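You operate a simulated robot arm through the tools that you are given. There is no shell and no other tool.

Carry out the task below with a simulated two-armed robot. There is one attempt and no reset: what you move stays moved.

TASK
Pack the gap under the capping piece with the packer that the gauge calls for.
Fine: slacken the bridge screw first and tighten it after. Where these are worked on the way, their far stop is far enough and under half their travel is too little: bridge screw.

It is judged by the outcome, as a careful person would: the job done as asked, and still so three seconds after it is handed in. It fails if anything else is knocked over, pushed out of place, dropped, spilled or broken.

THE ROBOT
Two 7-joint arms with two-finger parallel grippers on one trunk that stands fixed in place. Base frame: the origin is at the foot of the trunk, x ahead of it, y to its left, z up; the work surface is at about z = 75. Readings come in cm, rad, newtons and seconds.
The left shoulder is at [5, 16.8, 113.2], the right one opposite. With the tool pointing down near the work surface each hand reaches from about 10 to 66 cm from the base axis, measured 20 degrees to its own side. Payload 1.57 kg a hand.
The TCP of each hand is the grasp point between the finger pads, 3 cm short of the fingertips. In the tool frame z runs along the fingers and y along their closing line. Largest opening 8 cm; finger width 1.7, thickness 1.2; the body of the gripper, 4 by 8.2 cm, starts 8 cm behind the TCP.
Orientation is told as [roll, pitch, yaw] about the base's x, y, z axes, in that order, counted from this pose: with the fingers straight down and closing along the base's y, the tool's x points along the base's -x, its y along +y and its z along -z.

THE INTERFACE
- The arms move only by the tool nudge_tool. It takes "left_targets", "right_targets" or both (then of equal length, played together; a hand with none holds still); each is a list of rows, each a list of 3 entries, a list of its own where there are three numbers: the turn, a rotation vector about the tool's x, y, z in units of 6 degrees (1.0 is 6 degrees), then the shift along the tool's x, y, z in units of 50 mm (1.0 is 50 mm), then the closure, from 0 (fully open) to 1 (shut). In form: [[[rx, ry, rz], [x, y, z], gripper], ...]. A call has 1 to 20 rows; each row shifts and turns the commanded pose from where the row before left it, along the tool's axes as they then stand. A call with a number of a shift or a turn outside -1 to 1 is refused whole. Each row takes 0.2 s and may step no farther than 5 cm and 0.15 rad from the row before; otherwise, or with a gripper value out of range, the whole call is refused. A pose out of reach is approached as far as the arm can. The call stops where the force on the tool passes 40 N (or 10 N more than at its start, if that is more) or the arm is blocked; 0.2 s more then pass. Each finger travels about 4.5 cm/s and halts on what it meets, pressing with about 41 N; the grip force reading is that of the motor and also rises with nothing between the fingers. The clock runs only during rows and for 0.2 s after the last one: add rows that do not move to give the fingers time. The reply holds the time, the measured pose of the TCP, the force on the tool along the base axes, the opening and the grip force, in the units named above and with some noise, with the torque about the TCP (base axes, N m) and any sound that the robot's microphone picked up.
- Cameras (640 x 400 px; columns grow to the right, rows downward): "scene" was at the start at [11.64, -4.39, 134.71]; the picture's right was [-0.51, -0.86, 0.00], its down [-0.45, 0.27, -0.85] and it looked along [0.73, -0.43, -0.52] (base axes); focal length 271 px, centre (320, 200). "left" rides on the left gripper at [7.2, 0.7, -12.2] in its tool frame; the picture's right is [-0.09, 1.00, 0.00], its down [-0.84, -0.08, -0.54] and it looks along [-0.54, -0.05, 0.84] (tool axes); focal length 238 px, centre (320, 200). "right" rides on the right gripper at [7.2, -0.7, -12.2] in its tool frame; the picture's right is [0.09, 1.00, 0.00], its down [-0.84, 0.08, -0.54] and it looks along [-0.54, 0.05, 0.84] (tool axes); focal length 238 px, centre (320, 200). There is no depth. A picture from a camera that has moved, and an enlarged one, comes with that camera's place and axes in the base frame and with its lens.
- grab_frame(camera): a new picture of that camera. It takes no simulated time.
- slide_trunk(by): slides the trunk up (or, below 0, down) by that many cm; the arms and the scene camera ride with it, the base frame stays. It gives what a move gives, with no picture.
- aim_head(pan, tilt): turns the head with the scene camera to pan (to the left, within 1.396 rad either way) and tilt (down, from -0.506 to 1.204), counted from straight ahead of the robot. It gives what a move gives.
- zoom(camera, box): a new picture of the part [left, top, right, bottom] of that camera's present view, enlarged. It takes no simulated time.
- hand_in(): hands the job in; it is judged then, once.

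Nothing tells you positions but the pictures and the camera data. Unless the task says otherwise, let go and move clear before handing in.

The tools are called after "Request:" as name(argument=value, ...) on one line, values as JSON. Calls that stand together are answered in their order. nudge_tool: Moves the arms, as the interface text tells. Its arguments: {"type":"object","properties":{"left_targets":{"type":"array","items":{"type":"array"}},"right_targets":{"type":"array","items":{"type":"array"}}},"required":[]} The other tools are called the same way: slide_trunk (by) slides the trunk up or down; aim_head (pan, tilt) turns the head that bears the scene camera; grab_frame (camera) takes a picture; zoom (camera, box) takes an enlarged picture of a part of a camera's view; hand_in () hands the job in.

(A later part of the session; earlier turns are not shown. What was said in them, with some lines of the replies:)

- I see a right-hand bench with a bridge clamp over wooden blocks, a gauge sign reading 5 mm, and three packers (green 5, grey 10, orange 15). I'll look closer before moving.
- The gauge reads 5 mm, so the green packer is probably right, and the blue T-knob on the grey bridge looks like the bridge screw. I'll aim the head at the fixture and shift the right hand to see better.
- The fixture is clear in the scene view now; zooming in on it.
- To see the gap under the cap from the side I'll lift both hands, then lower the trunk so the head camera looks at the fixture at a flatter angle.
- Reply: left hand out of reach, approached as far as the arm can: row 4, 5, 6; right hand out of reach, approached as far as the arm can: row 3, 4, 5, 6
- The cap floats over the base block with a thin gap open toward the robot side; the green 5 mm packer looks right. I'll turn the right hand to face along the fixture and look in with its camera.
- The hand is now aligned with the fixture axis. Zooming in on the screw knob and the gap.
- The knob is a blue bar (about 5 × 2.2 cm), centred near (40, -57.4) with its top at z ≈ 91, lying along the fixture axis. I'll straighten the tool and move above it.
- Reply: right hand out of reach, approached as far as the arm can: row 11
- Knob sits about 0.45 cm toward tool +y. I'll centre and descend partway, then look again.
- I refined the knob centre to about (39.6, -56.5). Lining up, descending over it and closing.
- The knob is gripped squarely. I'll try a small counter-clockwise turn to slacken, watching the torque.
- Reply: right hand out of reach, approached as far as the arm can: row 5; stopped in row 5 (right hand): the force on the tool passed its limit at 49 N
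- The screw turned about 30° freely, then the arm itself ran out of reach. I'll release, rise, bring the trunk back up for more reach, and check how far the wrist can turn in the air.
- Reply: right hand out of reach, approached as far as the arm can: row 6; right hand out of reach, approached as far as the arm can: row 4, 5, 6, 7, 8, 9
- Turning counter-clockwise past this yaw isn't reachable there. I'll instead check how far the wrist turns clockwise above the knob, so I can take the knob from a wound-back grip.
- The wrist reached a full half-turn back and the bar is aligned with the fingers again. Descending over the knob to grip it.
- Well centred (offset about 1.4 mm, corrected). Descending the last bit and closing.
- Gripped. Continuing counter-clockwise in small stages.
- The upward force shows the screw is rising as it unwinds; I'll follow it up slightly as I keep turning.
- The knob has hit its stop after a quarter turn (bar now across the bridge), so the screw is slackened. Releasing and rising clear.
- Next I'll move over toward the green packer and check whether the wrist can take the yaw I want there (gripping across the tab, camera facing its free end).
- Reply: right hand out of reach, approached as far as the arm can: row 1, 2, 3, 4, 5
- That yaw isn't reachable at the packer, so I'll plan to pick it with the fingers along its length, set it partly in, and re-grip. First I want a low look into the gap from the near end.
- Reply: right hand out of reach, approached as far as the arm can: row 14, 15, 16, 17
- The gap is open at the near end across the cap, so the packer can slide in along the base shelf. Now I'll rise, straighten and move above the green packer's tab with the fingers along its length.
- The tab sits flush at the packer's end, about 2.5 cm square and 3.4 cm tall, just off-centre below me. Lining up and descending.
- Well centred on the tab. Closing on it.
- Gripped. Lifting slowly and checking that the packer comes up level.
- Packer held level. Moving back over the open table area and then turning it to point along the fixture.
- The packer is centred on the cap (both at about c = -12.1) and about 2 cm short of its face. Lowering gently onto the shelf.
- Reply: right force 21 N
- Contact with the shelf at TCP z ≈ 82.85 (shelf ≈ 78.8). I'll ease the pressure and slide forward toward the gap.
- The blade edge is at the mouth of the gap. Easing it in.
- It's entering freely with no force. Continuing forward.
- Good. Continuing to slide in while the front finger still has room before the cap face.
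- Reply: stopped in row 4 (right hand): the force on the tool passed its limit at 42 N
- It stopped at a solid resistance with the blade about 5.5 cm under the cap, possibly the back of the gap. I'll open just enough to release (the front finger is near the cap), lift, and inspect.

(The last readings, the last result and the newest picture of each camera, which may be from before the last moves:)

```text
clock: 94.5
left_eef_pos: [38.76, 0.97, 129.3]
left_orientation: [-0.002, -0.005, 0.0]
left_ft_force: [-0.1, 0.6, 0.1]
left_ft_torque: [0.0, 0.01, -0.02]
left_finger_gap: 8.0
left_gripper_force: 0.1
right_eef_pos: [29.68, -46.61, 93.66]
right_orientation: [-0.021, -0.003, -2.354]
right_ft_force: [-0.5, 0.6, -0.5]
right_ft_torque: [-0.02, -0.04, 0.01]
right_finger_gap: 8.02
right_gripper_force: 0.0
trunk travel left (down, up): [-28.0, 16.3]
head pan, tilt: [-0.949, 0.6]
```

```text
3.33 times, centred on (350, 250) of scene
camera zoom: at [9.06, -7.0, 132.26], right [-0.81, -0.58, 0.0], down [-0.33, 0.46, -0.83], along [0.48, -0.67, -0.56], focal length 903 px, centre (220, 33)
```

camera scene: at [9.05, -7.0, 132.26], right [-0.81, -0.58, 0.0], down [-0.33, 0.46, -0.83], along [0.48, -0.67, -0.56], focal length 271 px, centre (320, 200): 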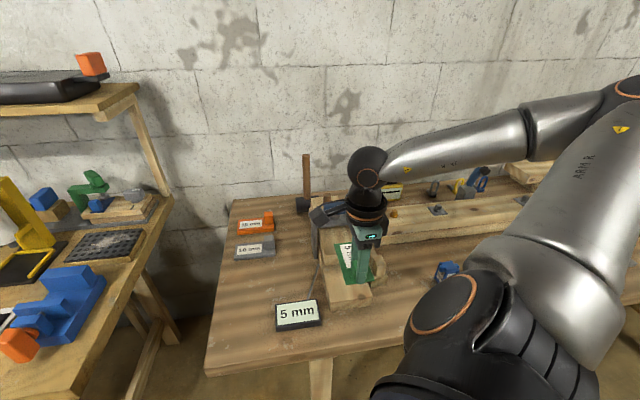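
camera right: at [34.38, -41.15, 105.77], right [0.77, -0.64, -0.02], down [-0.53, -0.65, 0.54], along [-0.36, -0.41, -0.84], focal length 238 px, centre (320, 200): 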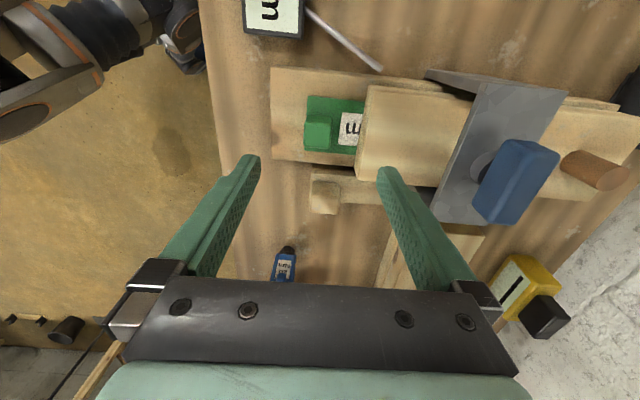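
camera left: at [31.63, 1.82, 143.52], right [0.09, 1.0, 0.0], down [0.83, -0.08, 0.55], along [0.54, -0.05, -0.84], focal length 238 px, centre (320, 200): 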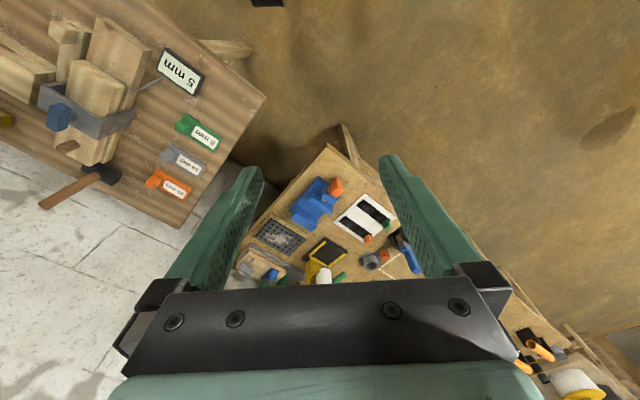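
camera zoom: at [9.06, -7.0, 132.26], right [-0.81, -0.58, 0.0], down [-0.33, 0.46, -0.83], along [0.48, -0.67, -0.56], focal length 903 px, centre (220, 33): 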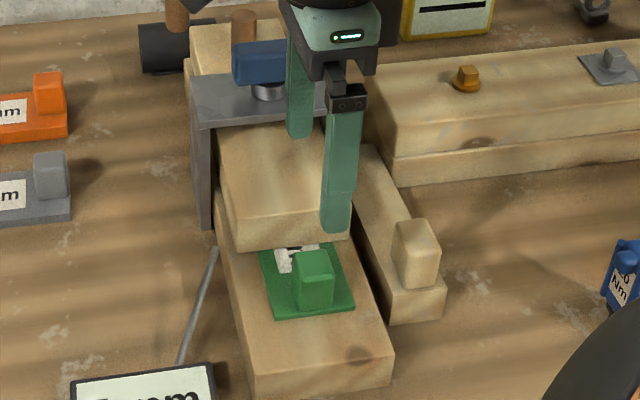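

The packer rests flat in the gap. I'll turn the hand to look along the fixture and re-grip the tab across its sides to confirm it's fully home.

Request:
nudge_tool(right_targets=[[[-0.2, 0, 0], [0, 0, 0], 0], [[0, 0, -1], [0, 0, 0], 0], [[0, 0, -1], [0, 0, 0], 0], [[0, 0, -1], [0, 0, 0], 0], [[0, 0, -1], [0, 0, 0], 0], [[0, 0, -1], [0, 0, 0], 0], [[0, 0, -1], [0, 0, 0], 0], [[0, 0, -1], [0, 0, 0], 0], [[0, 0, -1], [0, 0, 0], 0], [[0, 0, -1], [0, 0, 0], 0], [[0, 0, -1], [0, 0, 0], 0], [[0, 0, -1], [0, 0, 0], 0], [[0, 0, -1], [0, 0, 0], 0], [[0, 0, -1], [0, 0, 0], 0], [[0, 0, -1], [0, 0, 0], 0], [[0, 0, -1], [0, 0, 0], 0], [[0, 0, 0], [0, 0, 0], 0]])

Request:
grab_frame(camera="right")

Request:
zoom(camera="right", box=[240, 60, 400, 190])

```text
clock: 98.1
left_eef_pos: [38.74, 1.05, 129.32]
left_orientation: [-0.001, -0.004, 0.001]
left_ft_force: [0.5, -0.6, -0.6]
left_ft_torque: [0.0, 0.02, -0.02]
left_finger_gap: 8.02
left_gripper_force: 0.0
right_eef_pos: [29.69, -46.41, 93.68]
right_orientation: [-0.006, 0.0, -0.781]
right_ft_force: [0.0, -0.1, 0.3]
right_ft_torque: [0.02, -0.01, -0.01]
right_finger_gap: 8.01
right_gripper_force: 0.1
trunk travel left (down, up): [-28.0, 16.3]
head pan, tilt: [-0.949, 0.6]
```

```text
taken
camera right: at [24.09, -41.88, 105.76], right [0.64, 0.77, 0.0], down [0.65, -0.53, 0.54], along [0.42, -0.35, -0.84], focal length 238 px, centre (320, 200)
```

right: 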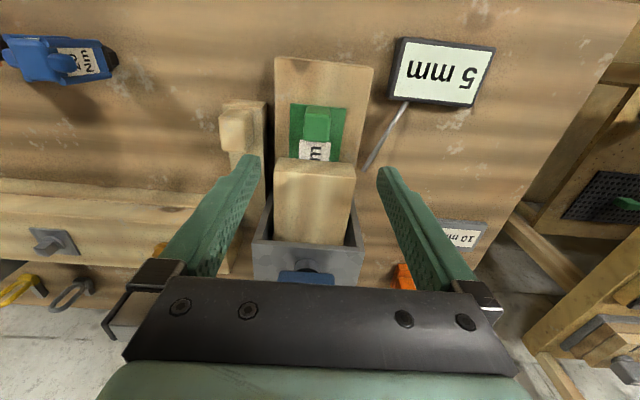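

```text
3.08 times, centred on (320, 125) of right
camera zoom: at [24.09, -41.88, 105.76], right [0.64, 0.77, 0.0], down [0.65, -0.53, 0.54], along [0.42, -0.35, -0.84], focal length 733 px, centre (320, 431)
```

zoom: 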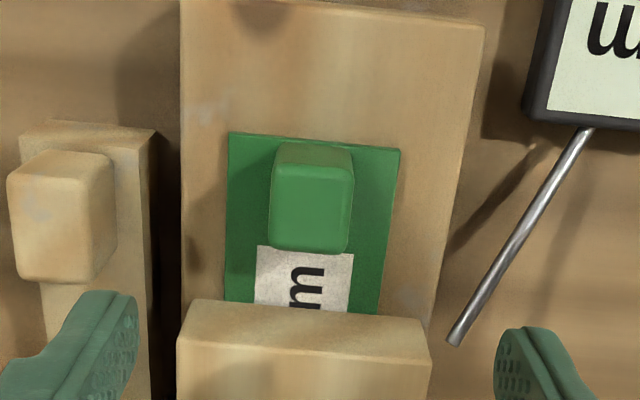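

Request:
nudge_tool(right_targets=[[[0, 0, 0], [0.13, -0.072, 0], 0.3], [[0, 0, 0], [0, 0, 0.4], 0.3], [[0, 0, 0], [0, 0, 0.4], 0.3], [[0, 0, 0], [0, 0, 0.4], 0.3], [[0, 0, 0], [0, 0, 0.3], 0.3], [[0, 0, 0], [0, 0, 0], 0.3]])

Request:
zoom(camera="right", box=[220, 80, 420, 230])

```text
clock: 99.5
left_eef_pos: [38.82, 1.01, 129.35]
left_orientation: [-0.001, -0.004, 0.0]
left_ft_force: [-0.6, -0.4, 0.0]
left_ft_torque: [-0.03, 0.01, 0.01]
left_finger_gap: 8.0
left_gripper_force: 0.0
right_eef_pos: [28.91, -46.29, 86.38]
right_orientation: [-0.003, -0.002, -0.785]
right_ft_force: [0.6, -0.6, 0.2]
right_ft_torque: [-0.01, 0.01, -0.01]
right_finger_gap: 5.6
right_gripper_force: 0.0
trunk travel left (down, up): [-28.0, 16.3]
head pan, tilt: [-0.949, 0.6]
```

```text
2.67 times, centred on (320, 155) of right
camera zoom: at [23.28, -41.7, 98.4], right [0.64, 0.77, 0.0], down [0.65, -0.53, 0.54], along [0.42, -0.35, -0.84], focal length 636 px, centre (320, 320)
```

zoom: 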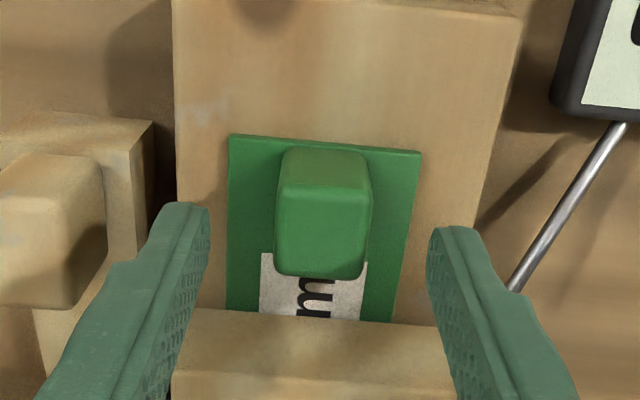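

Request:
nudge_tool(right_targets=[[[0, 0, 0], [-0.03, 0, 0.3], 0.3], [[0, 0, 0], [0, 0, 0.3], 0.3], [[0, 0, 0], [0, 0, 0.08], 0.3], [[0, 0, 0], [0, 0, 0], 0.6], [[0, 0, 0], [0, 0, 0], 1], [[0, 0, 0], [0, 0, 0], 1], [[0, 0, 0], [0, 0, 0], 1]])

Request:
zoom(camera="right", box=[220, 80, 420, 230])

```text
clock: 101.1
left_eef_pos: [38.81, 1.09, 129.3]
left_orientation: [-0.002, -0.005, 0.001]
left_ft_force: [-1.0, -0.9, -0.6]
left_ft_torque: [-0.02, 0.0, -0.01]
left_finger_gap: 8.03
left_gripper_force: 0.1
right_eef_pos: [29.06, -46.66, 82.89]
right_orientation: [-0.005, 0.0, -0.782]
right_ft_force: [0.6, -0.8, 0.1]
right_ft_torque: [-0.02, -0.06, 0.01]
right_finger_gap: 2.54
right_gripper_force: 32.6
trunk travel left (down, up): [-28.0, 16.3]
head pan, tilt: [-0.949, 0.6]
```

```text
2.67 times, centred on (320, 155) of right
camera zoom: at [23.43, -42.02, 95.01], right [0.64, 0.77, 0.0], down [0.65, -0.53, 0.54], along [0.42, -0.35, -0.84], focal length 636 px, centre (320, 320)
```

zoom: 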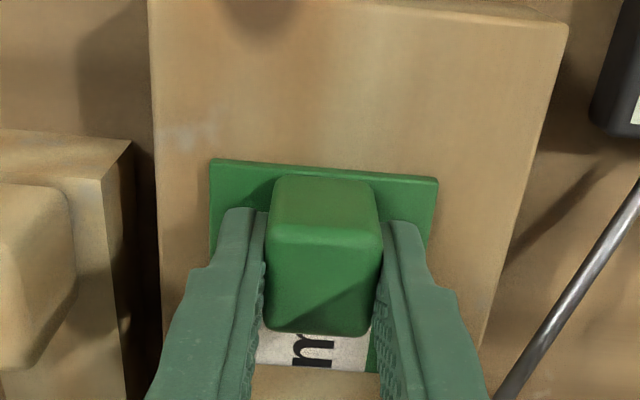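

Gripped across the tab. Testing whether it will slide further, in 1–2 mm steps.

Request:
nudge_tool(right_targets=[[[0, 0, 0], [-0.03, 0, 0], 1], [[0, 0, 0], [-0.03, 0, 0], 1], [[0, 0, 0], [0, 0, 0], 1]])

Request:
nudge_tool(right_targets=[[[0, 0, 0], [-0.03, 0, 0], 1], [[0, 0, 0], [0, 0, 0], 1]])

```text
clock: 101.9
left_eef_pos: [38.7, 1.03, 129.35]
left_orientation: [-0.003, -0.004, 0.0]
left_ft_force: [0.3, -0.1, 0.0]
left_ft_torque: [-0.03, 0.0, -0.01]
left_finger_gap: 8.02
left_gripper_force: 0.0
right_eef_pos: [29.02, -46.7, 82.89]
right_orientation: [-0.004, 0.0, -0.781]
right_ft_force: [-6.5, 6.4, 3.2]
right_ft_torque: [0.03, -0.06, -0.15]
right_finger_gap: 2.49
right_gripper_force: 36.7
trunk travel left (down, up): [-28.0, 16.3]
head pan, tilt: [-0.949, 0.6]
```

```text
clock: 102.5
left_eef_pos: [38.84, 1.16, 129.38]
left_orientation: [-0.004, -0.006, -0.001]
left_ft_force: [0.6, 0.5, -0.2]
left_ft_torque: [0.0, 0.0, 0.05]
left_finger_gap: 8.01
left_gripper_force: 0.1
right_eef_pos: [29.12, -46.54, 83.05]
right_orientation: [-0.004, 0.001, -0.782]
right_ft_force: [-12.1, 10.6, 5.6]
right_ft_torque: [0.23, 0.02, -0.12]
right_finger_gap: 2.52
right_gripper_force: 36.6
trunk travel left (down, up): [-28.0, 16.3]
head pan, tilt: [-0.949, 0.6]
```

It's a solid stop: 16 N with no movement, so the packer is home. Relaxing the push, releasing and rising.

Request:
nudge_tool(right_targets=[[[0, 0, 0], [0.045, 0, 0.02], 1], [[0, 0, 0], [0.02, 0, 0], 1], [[0, 0, 0], [0, 0, 0], 0.7], [[0, 0, 0], [0, 0, 0], 0.4], [[0, 0, 0], [0, 0, 0], 0.3], [[0, 0, 0], [0, 0, 0], 0.3], [[0, 0, 0], [0, 0, -0.3], 0.3], [[0, 0, 0], [0, 0, -0.4], 0.3], [[0, 0, 0], [0, 0, -0.5], 0.3], [[0, 0, 0], [0, 0, -0.5], 0.3], [[0, 0, 0], [0, 0, -0.5], 0], [[0, 0, 0], [0, 0, -0.5], 0], [[0, 0, 0], [0, 0, -0.5], 0], [[0, 0, 0], [0, 0, 0], 0]])

Request:
grab_frame(camera="right")

Request:
zoom(camera="scene", box=[300, 190, 400, 310])

```text
clock: 105.5
left_eef_pos: [38.79, 1.07, 129.32]
left_orientation: [-0.001, -0.005, 0.0]
left_ft_force: [-0.7, 0.1, -0.3]
left_ft_torque: [-0.02, 0.01, 0.03]
left_finger_gap: 7.99
left_gripper_force: 0.2
right_eef_pos: [29.13, -46.52, 98.8]
right_orientation: [-0.002, -0.001, -0.783]
right_ft_force: [-0.1, -0.3, -0.5]
right_ft_torque: [-0.03, 0.0, 0.0]
right_finger_gap: 8.01
right_gripper_force: 0.0
trunk travel left (down, up): [-28.0, 16.3]
head pan, tilt: [-0.949, 0.6]
```

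```text
taken
camera right: at [23.54, -41.96, 111.04], right [0.64, 0.77, 0.0], down [0.65, -0.53, 0.54], along [0.42, -0.35, -0.84], focal length 238 px, centre (320, 200)
```

right: 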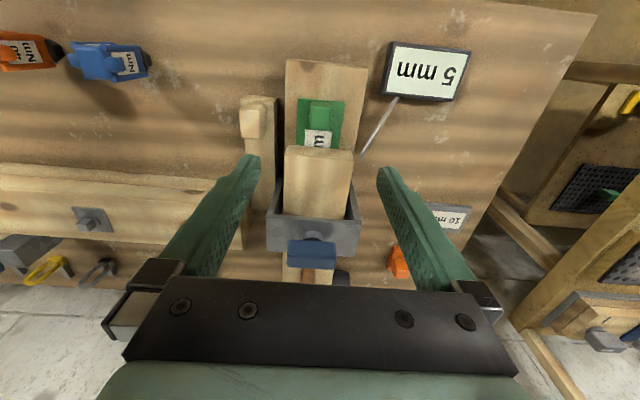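

```text
3.33 times, centred on (350, 250) of scene
camera zoom: at [9.06, -7.0, 132.26], right [-0.81, -0.58, 0.0], down [-0.33, 0.46, -0.83], along [0.48, -0.67, -0.56], focal length 903 px, centre (220, 33)
```

zoom: 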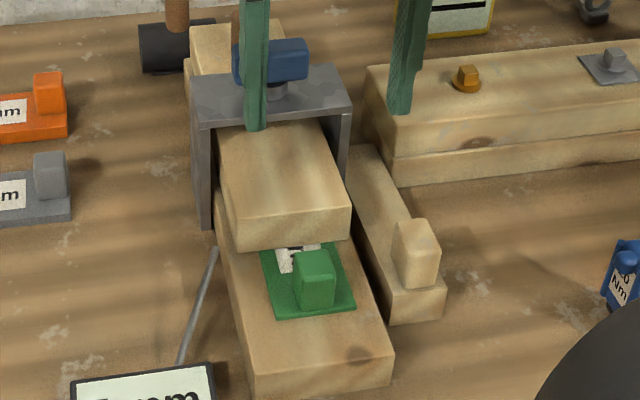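

The packer stays put. Moving above the knob to tighten it.

Request:
nudge_tool(right_targets=[[[0, 0, 0], [-0.5, 0.01, 0], 0], [[0, 0, 0], [-0.5, 0.01, 0], 0], [[0, 0, 0], [-0.5, 0.01, 0], 0], [[0, 0, 0], [-0.5, 0.01, 0], 0], [[0, 0, 0], [-0.5, 0.01, 0], 0], [[0, 0, 0], [-0.41, 0.01, 0], 0], [[0, 0, 0], [0, 0, 0], 0]])

Request:
grab_frame(camera="right")

Request:
zoom(camera="right", box=[240, 60, 400, 190])

```text
clock: 107.1
left_eef_pos: [38.82, 0.99, 129.39]
left_orientation: [-0.003, -0.003, 0.001]
left_ft_force: [-0.8, -0.6, -1.0]
left_ft_torque: [0.03, 0.0, 0.0]
left_finger_gap: 7.99
left_gripper_force: 0.2
right_eef_pos: [39.61, -56.42, 98.82]
right_orientation: [-0.004, -0.002, -0.781]
right_ft_force: [-0.2, -0.3, -0.2]
right_ft_torque: [0.0, 0.0, -0.02]
right_finger_gap: 8.0
right_gripper_force: 0.0
trunk travel left (down, up): [-28.0, 16.3]
head pan, tilt: [-0.949, 0.6]
```

```text
taken
camera right: at [34.05, -51.85, 110.93], right [0.64, 0.77, 0.0], down [0.65, -0.53, 0.54], along [0.42, -0.35, -0.84], focal length 238 px, centre (320, 200)
```

right: 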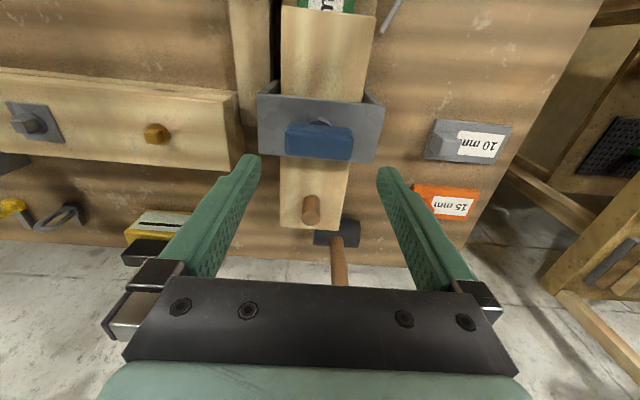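

```text
3.08 times, centred on (320, 125) of right
camera zoom: at [34.05, -51.85, 110.93], right [0.64, 0.77, 0.0], down [0.65, -0.53, 0.54], along [0.42, -0.35, -0.84], focal length 733 px, centre (320, 431)
```

zoom: 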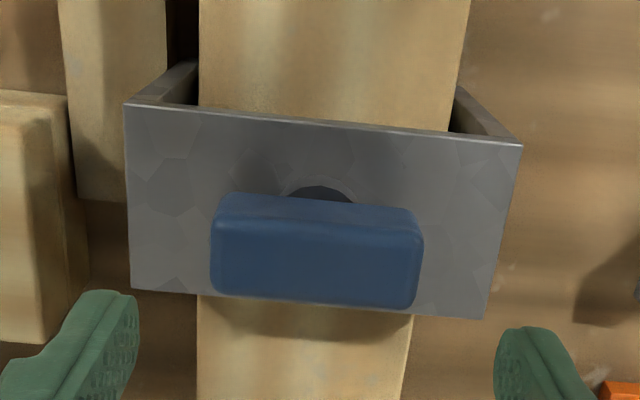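

The bar now lies across the fixture, so this same hand yaw straddles its ends; turning the hand 90° clockwise from here is within reach. Descending over the ends.

Request:
nudge_tool(right_targets=[[[0, 0, 0], [-0.015, -0.02, 0.3], 0], [[0, 0, 0], [0, 0, 0.4], 0], [[0, 0, 0], [0, 0, 0.3], 0], [[0, 0, 0], [0, 0, 0], 0]])

Request:
zoom(camera="right", box=[220, 80, 420, 230])

Request:
zoom(camera="scene", box=[300, 160, 400, 260])

```text
clock: 108.1
left_eef_pos: [38.72, 1.06, 129.28]
left_orientation: [-0.002, -0.003, -0.001]
left_ft_force: [-1.0, -0.2, -0.4]
left_ft_torque: [0.03, 0.0, -0.02]
left_finger_gap: 7.99
left_gripper_force: 0.1
right_eef_pos: [39.8, -56.63, 93.77]
right_orientation: [-0.005, 0.0, -0.783]
right_ft_force: [0.2, -0.3, -0.5]
right_ft_torque: [0.0, -0.01, 0.0]
right_finger_gap: 7.98
right_gripper_force: 0.0
trunk travel left (down, up): [-28.0, 16.3]
head pan, tilt: [-0.949, 0.6]
```

```text
2.67 times, centred on (320, 155) of right
camera zoom: at [34.15, -52.02, 105.79], right [0.64, 0.77, 0.0], down [0.65, -0.53, 0.54], along [0.42, -0.35, -0.84], focal length 636 px, centre (320, 320)
```

zoom: 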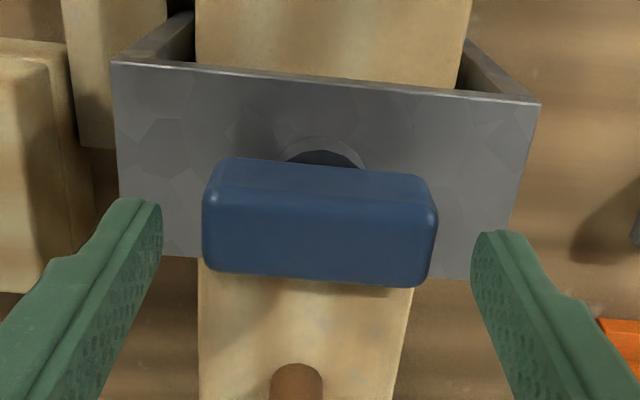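

```text
4.00 times, centred on (350, 210) of scene
camera zoom: at [9.05, -6.99, 132.26], right [-0.81, -0.58, 0.0], down [-0.33, 0.46, -0.83], along [0.48, -0.67, -0.56], focal length 1084 px, centre (200, 160)
```

zoom: 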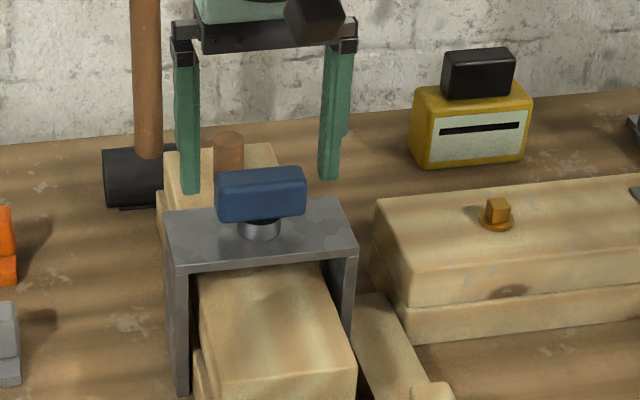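

Request:
nudge_tool(right_targets=[[[0, 0, 0], [0.045, -0.018, 0.1], 0], [[0, 0, 0], [0, 0, 0.27], 0], [[0, 0, 0], [0, 0, 0], 0.2], [[0, 0, 0], [0, 0, 0], 0.5], [[0, 0, 0], [0, 0, 0], 1], [[0, 0, 0], [0, 0, 0], 1]])

Request:
zoom(camera="right", box=[220, 80, 420, 230])

```text
clock: 109.5
left_eef_pos: [38.74, 1.18, 129.3]
left_orientation: [-0.002, -0.004, 0.001]
left_ft_force: [0.3, 0.2, -0.1]
left_ft_torque: [-0.04, 0.02, 0.03]
left_finger_gap: 8.0
left_gripper_force: 0.0
right_eef_pos: [39.38, -56.34, 91.96]
right_orientation: [-0.003, 0.0, -0.78]
right_ft_force: [0.6, 4.1, -2.9]
right_ft_torque: [0.35, -0.87, -0.1]
right_finger_gap: 5.99
right_gripper_force: 37.8
trunk travel left (down, up): [-28.0, 16.3]
head pan, tilt: [-0.949, 0.6]
```

```text
2.67 times, centred on (320, 155) of right
camera zoom: at [33.86, -51.85, 104.04], right [0.64, 0.77, 0.0], down [0.65, -0.53, 0.54], along [0.42, -0.35, -0.84], focal length 636 px, centre (320, 320)
```

zoom: 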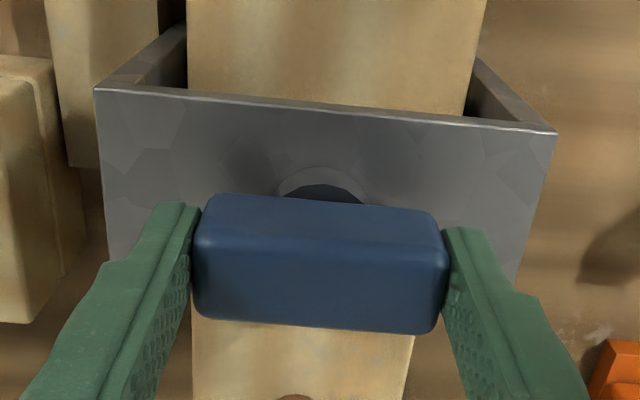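

Squarely on the bar ends. Turning clockwise to tighten, following the screw slightly down.

Request:
nudge_tool(right_targets=[[[0, 0, 0.5], [0, 0, 0], 1], [[0, 0, 0.7], [0, 0, 0.002], 1], [[0, 0, 0.7], [0, 0, 0.002], 1], [[0, 0, 0.7], [0, 0, 0.002], 1], [[0, 0, 0], [0, 0, 0], 1]])

Request:
zoom(camera="right", box=[220, 80, 420, 230])

```text
clock: 110.7
left_eef_pos: [38.82, 1.23, 129.31]
left_orientation: [-0.003, -0.004, 0.0]
left_ft_force: [0.3, -0.1, 0.1]
left_ft_torque: [-0.02, 0.01, -0.01]
left_finger_gap: 7.97
left_gripper_force: 0.1
right_eef_pos: [39.52, -56.54, 91.96]
right_orientation: [-0.003, 0.001, -1.056]
right_ft_force: [2.4, 15.4, -0.8]
right_ft_torque: [0.62, -0.44, 0.02]
right_finger_gap: 5.99
right_gripper_force: 45.1
trunk travel left (down, up): [-28.0, 16.3]
head pan, tilt: [-0.949, 0.6]
```

```text
2.67 times, centred on (320, 155) of right
camera zoom: at [35.36, -50.49, 104.05], right [0.82, 0.57, 0.0], down [0.48, -0.69, 0.54], along [0.31, -0.45, -0.84], focal length 636 px, centre (320, 320)
```

zoom: 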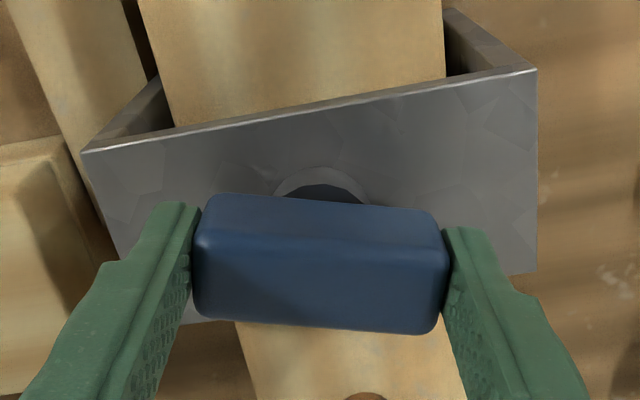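

Request:
nudge_tool(right_targets=[[[0, 0, 0], [0.022, 0.014, 0], 1], [[0, 0, 0.7], [0, 0, 0.002], 1], [[0, 0, 0.7], [0, 0, 0.002], 1], [[0, 0, 0.7], [0, 0, 0.002], 1], [[0, 0, 0], [0, 0, 0], 1]])

```text
clock: 111.9
left_eef_pos: [38.87, 1.13, 129.28]
left_orientation: [-0.004, -0.004, 0.0]
left_ft_force: [0.2, 0.0, -0.5]
left_ft_torque: [0.0, -0.03, -0.01]
left_finger_gap: 7.98
left_gripper_force: 0.1
right_eef_pos: [39.57, -56.42, 91.9]
right_orientation: [-0.001, -0.005, -1.275]
right_ft_force: [4.7, 8.2, 5.9]
right_ft_torque: [1.05, 0.3, 0.04]
right_finger_gap: 5.98
right_gripper_force: 45.2
trunk travel left (down, up): [-28.0, 16.3]
head pan, tilt: [-0.949, 0.6]
```

Request:
nudge_tool(right_targets=[[[0, 0, 0.7], [0.013, 0.012, 0], 1], [[0, 0, 0.7], [0, 0, 0], 1], [[0, 0, 0.7], [0, 0, 0], 1], [[0, 0, 0.7], [0, 0, 0], 1], [[0, 0, 0], [0, 0, 0], 1]])

Request:
zoom(camera="right", box=[220, 80, 420, 230])

```text
clock: 113.1
left_eef_pos: [38.76, 1.08, 129.28]
left_orientation: [-0.002, -0.003, 0.0]
left_ft_force: [-0.2, 0.1, 0.2]
left_ft_torque: [-0.04, 0.02, 0.02]
left_finger_gap: 7.97
left_gripper_force: 0.0
right_eef_pos: [39.61, -56.35, 91.91]
right_orientation: [0.002, -0.008, -1.567]
right_ft_force: [11.7, 2.9, 12.0]
right_ft_torque: [0.61, 0.4, 0.02]
right_finger_gap: 5.97
right_gripper_force: 44.7
trunk travel left (down, up): [-28.0, 16.3]
head pan, tilt: [-0.949, 0.6]
```

```text
2.67 times, centred on (320, 155) of right
camera zoom: at [38.84, -49.15, 103.99], right [1.0, 0.09, 0.0], down [0.08, -0.83, 0.55], along [0.05, -0.55, -0.84], focal length 636 px, centre (320, 320)
```

zoom: 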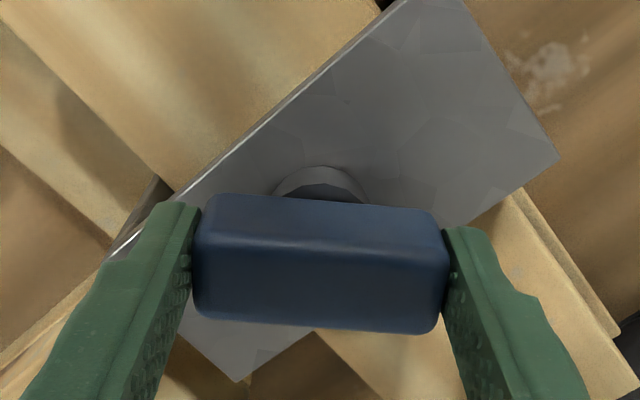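

Request:
nudge_tool(right_targets=[[[0, 0, 0.7], [0.006, 0.02, -0.02], 1], [[0, 0, 0.7], [0, 0, 0], 1], [[0, 0, 0.7], [0, 0, 0], 1], [[0, 0, 0.7], [0, 0, 0], 1], [[0, 0, 0], [0, 0, 0], 1]])

```text
clock: 114.3
left_eef_pos: [38.7, 0.93, 129.41]
left_orientation: [-0.001, -0.004, 0.0]
left_ft_force: [-0.1, -0.4, 0.6]
left_ft_torque: [0.01, -0.02, -0.01]
left_finger_gap: 8.0
left_gripper_force: 0.1
right_eef_pos: [39.53, -56.4, 91.9]
right_orientation: [0.004, -0.009, -1.862]
right_ft_force: [12.0, -14.3, 19.0]
right_ft_torque: [0.16, 0.5, 0.07]
right_finger_gap: 6.0
right_gripper_force: 44.8
trunk travel left (down, up): [-28.0, 16.3]
head pan, tilt: [-0.949, 0.6]
```

Some side load is building from a small centring offset; I'll relieve it before continuing.

Request:
nudge_tool(right_targets=[[[0, 0, 0], [-0.019, 0.035, -0.03], 1], [[0, 0, 0], [0, 0, 0], 1]])

```text
clock: 114.9
left_eef_pos: [38.82, 1.19, 129.37]
left_orientation: [-0.001, -0.005, -0.002]
left_ft_force: [0.4, -0.2, 0.2]
left_ft_torque: [0.01, 0.03, 0.01]
left_finger_gap: 7.99
left_gripper_force: 0.1
right_eef_pos: [39.59, -56.4, 91.93]
right_orientation: [-0.003, -0.005, -1.862]
right_ft_force: [3.9, -6.1, 8.2]
right_ft_torque: [-1.41, -0.9, 0.01]
right_finger_gap: 5.97
right_gripper_force: 45.4
trunk travel left (down, up): [-28.0, 16.3]
head pan, tilt: [-0.949, 0.6]
```

Request:
nudge_tool(right_targets=[[[0, 0, 0.7], [-0.01, 0.012, -0.01], 1], [[0, 0, 0.7], [0, 0, -0.005], 1], [[0, 0, 0.7], [0, 0, 0], 1], [[0, 0, 0], [0, 0, 0], 1]])

Request:
zoom(camera="right", box=[220, 80, 420, 230])

```text
clock: 115.9
left_eef_pos: [38.81, 1.02, 129.21]
left_orientation: [-0.002, -0.005, -0.001]
left_ft_force: [-0.7, 0.3, 0.4]
left_ft_torque: [-0.01, -0.03, 0.0]
left_finger_gap: 8.0
left_gripper_force: 0.0
right_eef_pos: [39.76, -56.34, 91.85]
right_orientation: [-0.01, -0.002, -2.082]
right_ft_force: [-2.8, 10.2, -15.6]
right_ft_torque: [-0.41, -1.83, -0.02]
right_finger_gap: 5.97
right_gripper_force: 45.4
trunk travel left (down, up): [-28.0, 16.3]
head pan, tilt: [-0.949, 0.6]
```

```text
2.67 times, centred on (320, 155) of right
camera zoom: at [42.68, -49.89, 104.02], right [0.91, -0.41, -0.01], down [-0.34, -0.77, 0.54], along [-0.23, -0.49, -0.84], focal length 636 px, centre (320, 320)
```

zoom: 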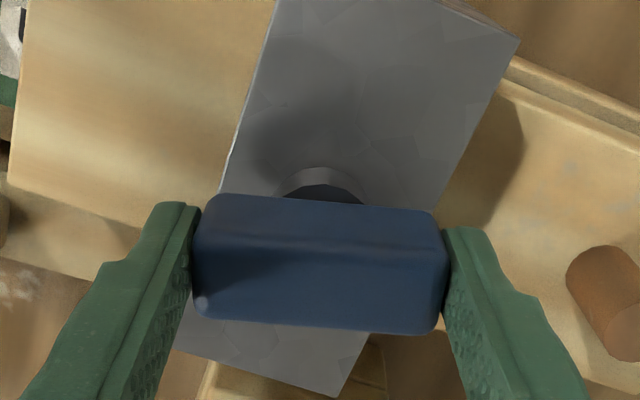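

Request:
nudge_tool(right_targets=[[[0, 0, 0], [0.012, -0.011, 0.025], 1], [[0, 0, 0.6], [0, 0, 0], 1], [[0, 0, 0.6], [0, 0, 0], 1], [[0, 0, 0.6], [0, 0, 0], 1], [[0, 0, 0], [0, 0, 0], 1]])

```text
clock: 117.1
left_eef_pos: [38.94, 1.03, 129.22]
left_orientation: [-0.002, -0.003, 0.001]
left_ft_force: [0.3, 0.5, -0.1]
left_ft_torque: [0.03, 0.02, 0.02]
left_finger_gap: 7.99
left_gripper_force: 0.0
right_eef_pos: [39.79, -56.47, 91.89]
right_orientation: [-0.003, -0.004, -2.269]
right_ft_force: [-1.0, 10.7, -15.9]
right_ft_torque: [0.61, -0.54, -0.03]
right_finger_gap: 6.0
right_gripper_force: 45.2
trunk travel left (down, up): [-28.0, 16.3]
head pan, tilt: [-0.949, 0.6]
```

Request:
nudge_tool(right_targets=[[[0, 0, 0], [0.012, -0.01, 0.03], 1], [[0, 0, 0.5], [0, 0, 0.004], 1], [[0, 0, 0.5], [0, 0, 0.004], 1], [[0, 0, 0], [0, 0, 0], 1]])

Request:
zoom(camera="right", box=[220, 80, 420, 230])

```text
clock: 118.1
left_eef_pos: [38.66, 1.1, 129.43]
left_orientation: [-0.002, -0.006, 0.001]
left_ft_force: [0.6, 0.8, -0.2]
left_ft_torque: [0.01, 0.0, 0.0]
left_finger_gap: 8.0
left_gripper_force: 0.0
right_eef_pos: [39.76, -56.4, 91.89]
right_orientation: [0.002, -0.008, -2.374]
right_ft_force: [-10.8, 0.7, 0.8]
right_ft_torque: [1.03, 0.74, 0.88]
right_finger_gap: 5.98
right_gripper_force: 44.7
trunk travel left (down, up): [-28.0, 16.3]
head pan, tilt: [-0.949, 0.6]
```

```text
2.67 times, centred on (320, 155) of right
camera zoom: at [44.43, -50.91, 103.99], right [0.76, -0.65, 0.0], down [-0.55, -0.63, 0.55], along [-0.36, -0.42, -0.84], focal length 636 px, centre (320, 320)
```

zoom: 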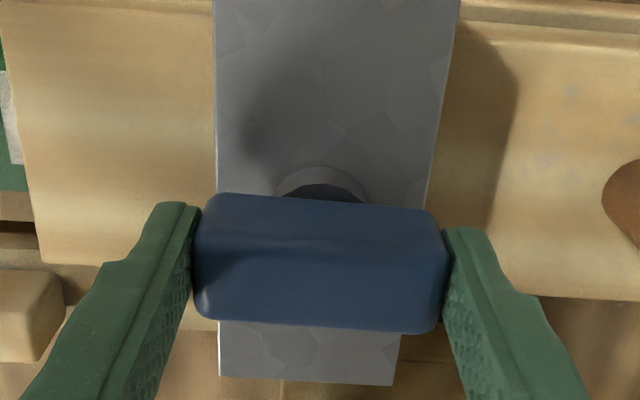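

Torque is now resisting (0.9 N·m) and the bar is back along the fixture axis. One more small turn to confirm the stop.

Request:
nudge_tool(right_targets=[[[0, 0, 0.4], [-0.01, -0.015, 0], 1], [[0, 0, 0], [0, 0, 0], 1]])

Request:
zoom(camera="right", box=[220, 80, 420, 230])

```text
clock: 118.7
left_eef_pos: [38.68, 1.01, 129.38]
left_orientation: [-0.003, -0.004, 0.0]
left_ft_force: [0.7, 0.0, -0.1]
left_ft_torque: [0.04, 0.0, 0.01]
left_finger_gap: 8.01
left_gripper_force: 0.0
right_eef_pos: [39.65, -56.38, 92.06]
right_orientation: [0.005, -0.005, -2.414]
right_ft_force: [-3.3, -2.5, 5.5]
right_ft_torque: [-0.42, 1.45, 1.39]
right_finger_gap: 6.01
right_gripper_force: 45.3
trunk travel left (down, up): [-28.0, 16.3]
head pan, tilt: [-0.949, 0.6]
```

```text
2.67 times, centred on (320, 155) of right
camera zoom: at [44.65, -51.05, 103.99], right [0.73, -0.68, 0.01], down [-0.57, -0.61, 0.55], along [-0.37, -0.4, -0.84], focal length 636 px, centre (320, 320)
```

zoom: 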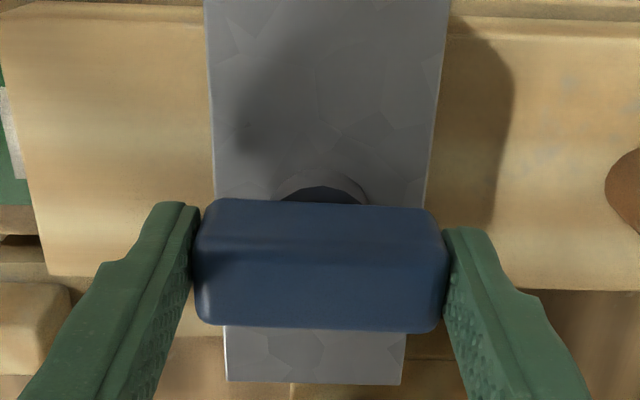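

Firm stop reached — screw is tight. Opening and rising clear.

Request:
nudge_tool(right_targets=[[[0, 0, 0], [0, 0, 0], 0.2], [[0, 0, 0], [0, 0, 0], 0], [[0, 0, 0], [0, 0, 0], 0], [[0, 0, 0], [0, 0, -0.3], 0], [[0, 0, 0], [0, 0, -0.5], 0], [[0, 0, 0], [0, 0, -0.5], 0], [[0, 0, 0], [0, 0, -0.5], 0], [[0, 0, 0], [0, 0, 0], 0]])

Request:
grab_frame(camera="right")

Request:
zoom(camera="scene", box=[300, 170, 400, 300])

```text
clock: 120.5
left_eef_pos: [38.87, 1.03, 129.34]
left_orientation: [-0.001, -0.004, 0.001]
left_ft_force: [-0.1, 0.8, 0.0]
left_ft_torque: [-0.01, 0.01, 0.0]
left_finger_gap: 8.0
left_gripper_force: 0.2
right_eef_pos: [39.73, -56.33, 100.85]
right_orientation: [0.003, -0.004, -2.415]
right_ft_force: [0.4, 0.1, 0.7]
right_ft_torque: [0.02, 0.0, 0.0]
right_finger_gap: 8.02
right_gripper_force: 0.1
trunk travel left (down, up): [-28.0, 16.3]
head pan, tilt: [-0.949, 0.6]
```

```text
taken
camera right: at [44.59, -51.15, 112.91], right [0.73, -0.68, 0.0], down [-0.57, -0.61, 0.55], along [-0.37, -0.4, -0.84], focal length 238 px, centre (320, 200)
```

right: 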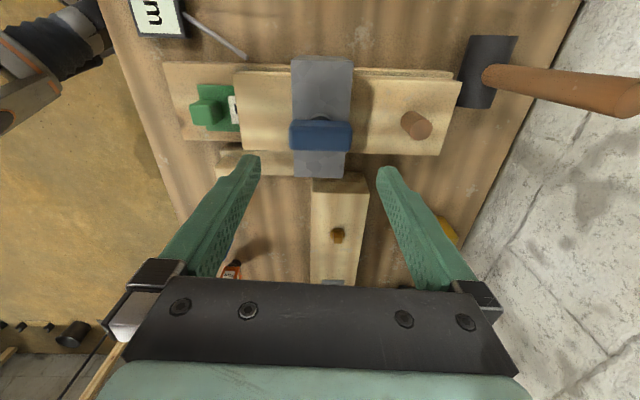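

```text
3.08 times, centred on (350, 235) of scene
camera zoom: at [9.06, -7.01, 132.26], right [-0.81, -0.58, 0.0], down [-0.33, 0.46, -0.82], along [0.48, -0.67, -0.57], focal length 834 px, centre (228, 92)
```

zoom: 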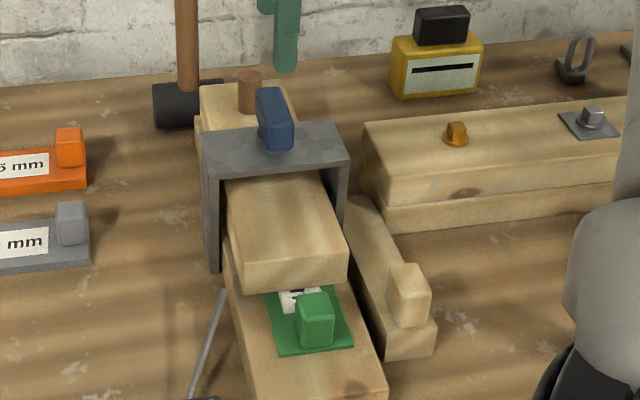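

The knob is back along the axis and the packer still sits under the cap. Moving the hand well clear and doing a final check.

Request:
nudge_tool(right_targets=[[[0, 0, 0], [0.3, 0, -0.4], 0], [[0, 0, 0], [0.5, 0, -0.3], 0], [[0, 0, -1], [0.6, 0, 0], 0], [[0, 0, -1], [0.6, 0, 0], 0], [[0, 0, -1], [0.6, 0, 0], 0], [[0, 0, -1], [0, 0, 0], 0], [[0, 0, -1], [0, 0, 0], 0], [[0, 0, -1], [0, 0, 0], 0], [[0, 0, -1], [0, 0, 0], 0], [[0, 0, 0], [0, 0, 0], 0]])

Request:
grab_frame(camera="scene")

Request:
zoom(camera="scene", box=[220, 170, 420, 340])

Request:
zoom(camera="scene", box=[320, 235, 370, 285])

Request:
grab_frame(camera="right")

```text
clock: 122.7
left_eef_pos: [38.8, 1.0, 129.24]
left_orientation: [-0.003, -0.003, 0.0]
left_ft_force: [0.1, -0.8, -0.1]
left_ft_torque: [0.01, -0.03, -0.02]
left_finger_gap: 8.02
left_gripper_force: 0.0
right_eef_pos: [48.72, -46.99, 104.1]
right_orientation: [-0.001, -0.003, -1.682]
right_ft_force: [-0.2, -0.5, 0.3]
right_ft_torque: [0.04, 0.0, 0.01]
right_finger_gap: 7.97
right_gripper_force: 0.1
trunk travel left (down, up): [-28.0, 16.3]
head pan, tilt: [-0.949, 0.6]
```

```text
taken
camera scene: at [9.06, -7.0, 132.26], right [-0.81, -0.58, 0.0], down [-0.33, 0.46, -0.83], along [0.48, -0.67, -0.56], focal length 271 px, centre (320, 200)
```

scene: 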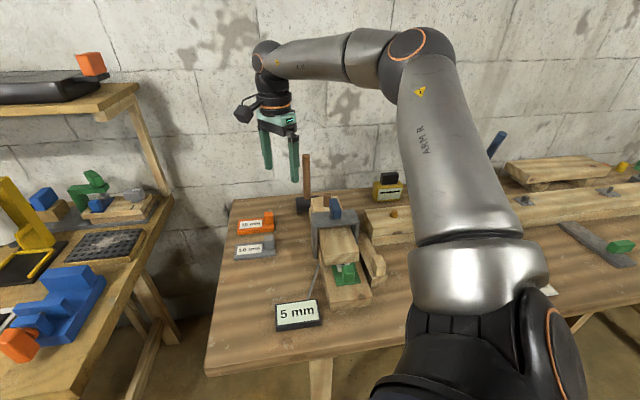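

```text
2.35 times, centred on (320, 255) of scene
camera zoom: at [9.06, -7.0, 132.26], right [-0.81, -0.58, 0.0], down [-0.33, 0.46, -0.83], along [0.48, -0.67, -0.56], focal length 638 px, centre (320, 71)
```

zoom: 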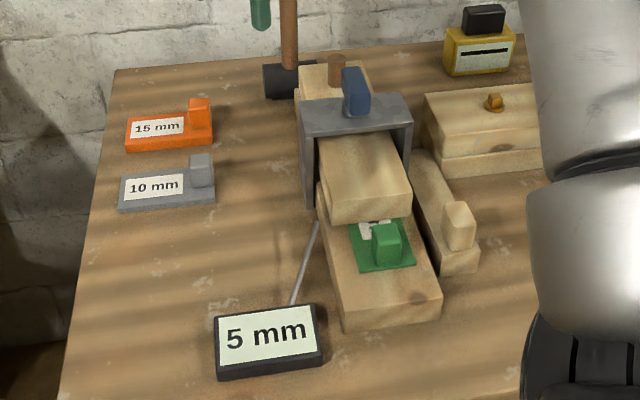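

```text
8.00 times, centred on (345, 260) of scene
camera zoom: at [9.06, -7.0, 132.26], right [-0.81, -0.58, 0.0], down [-0.33, 0.46, -0.83], along [0.48, -0.67, -0.56], focal length 2168 px, centre (120, -280)
```

zoom: 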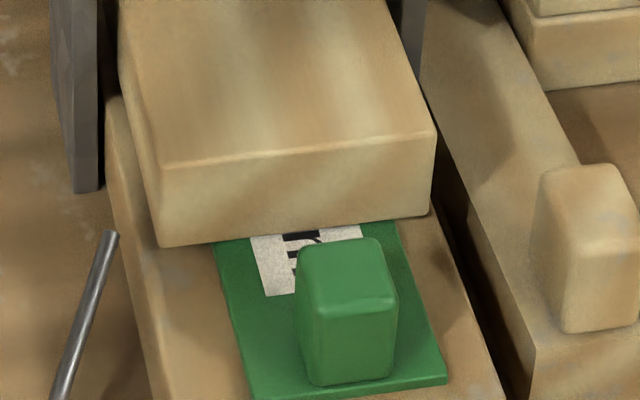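

```text
taken
camera right: at [48.87, -39.89, 116.32], right [1.0, -0.02, 0.0], down [-0.01, -0.84, 0.55], along [-0.01, -0.55, -0.84], focal length 238 px, centre (320, 200)
```

right: 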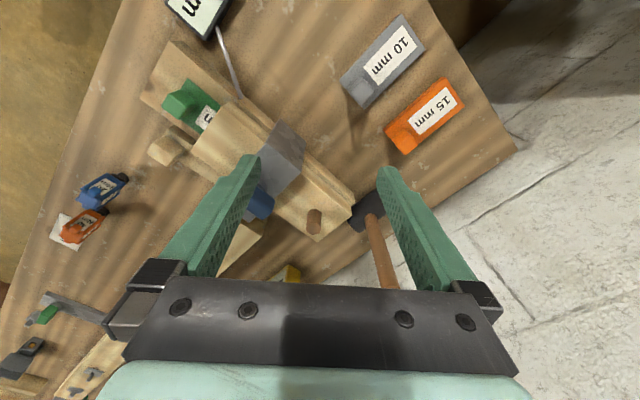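

The green 5 mm packer is home under the cap and the screw is turned back to its stop. The gauge, the other packers and the tools haven't moved, and the hand is clear, so I'm handing in.

Request:
hand_in()

```text
The job is handed in.
```

The gap under the capping piece is packed with the green 5 mm packer, the size shown on the gauge, and I've handed the job in.

- **Slackening:** I turned the bridge screw counter-clockwise about a quarter turn, to its far stop, before touching the packer.
- **Packing:** the packer slid in freely from the near end until it met a solid stop. About 5.5 cm of its blade is under the cap, and the tab stands clear in front. I couldn't see what the stop was, but a second push at about 16 N didn't move the packer, so I took that as fully in.
- **Tightening:** I turned the screw back clockwise until it stopped firmly at its starting position.

In the last pictures the gauge, the grey and orange packers and the tools were where they started. The right hand was open and clear when I handed in.
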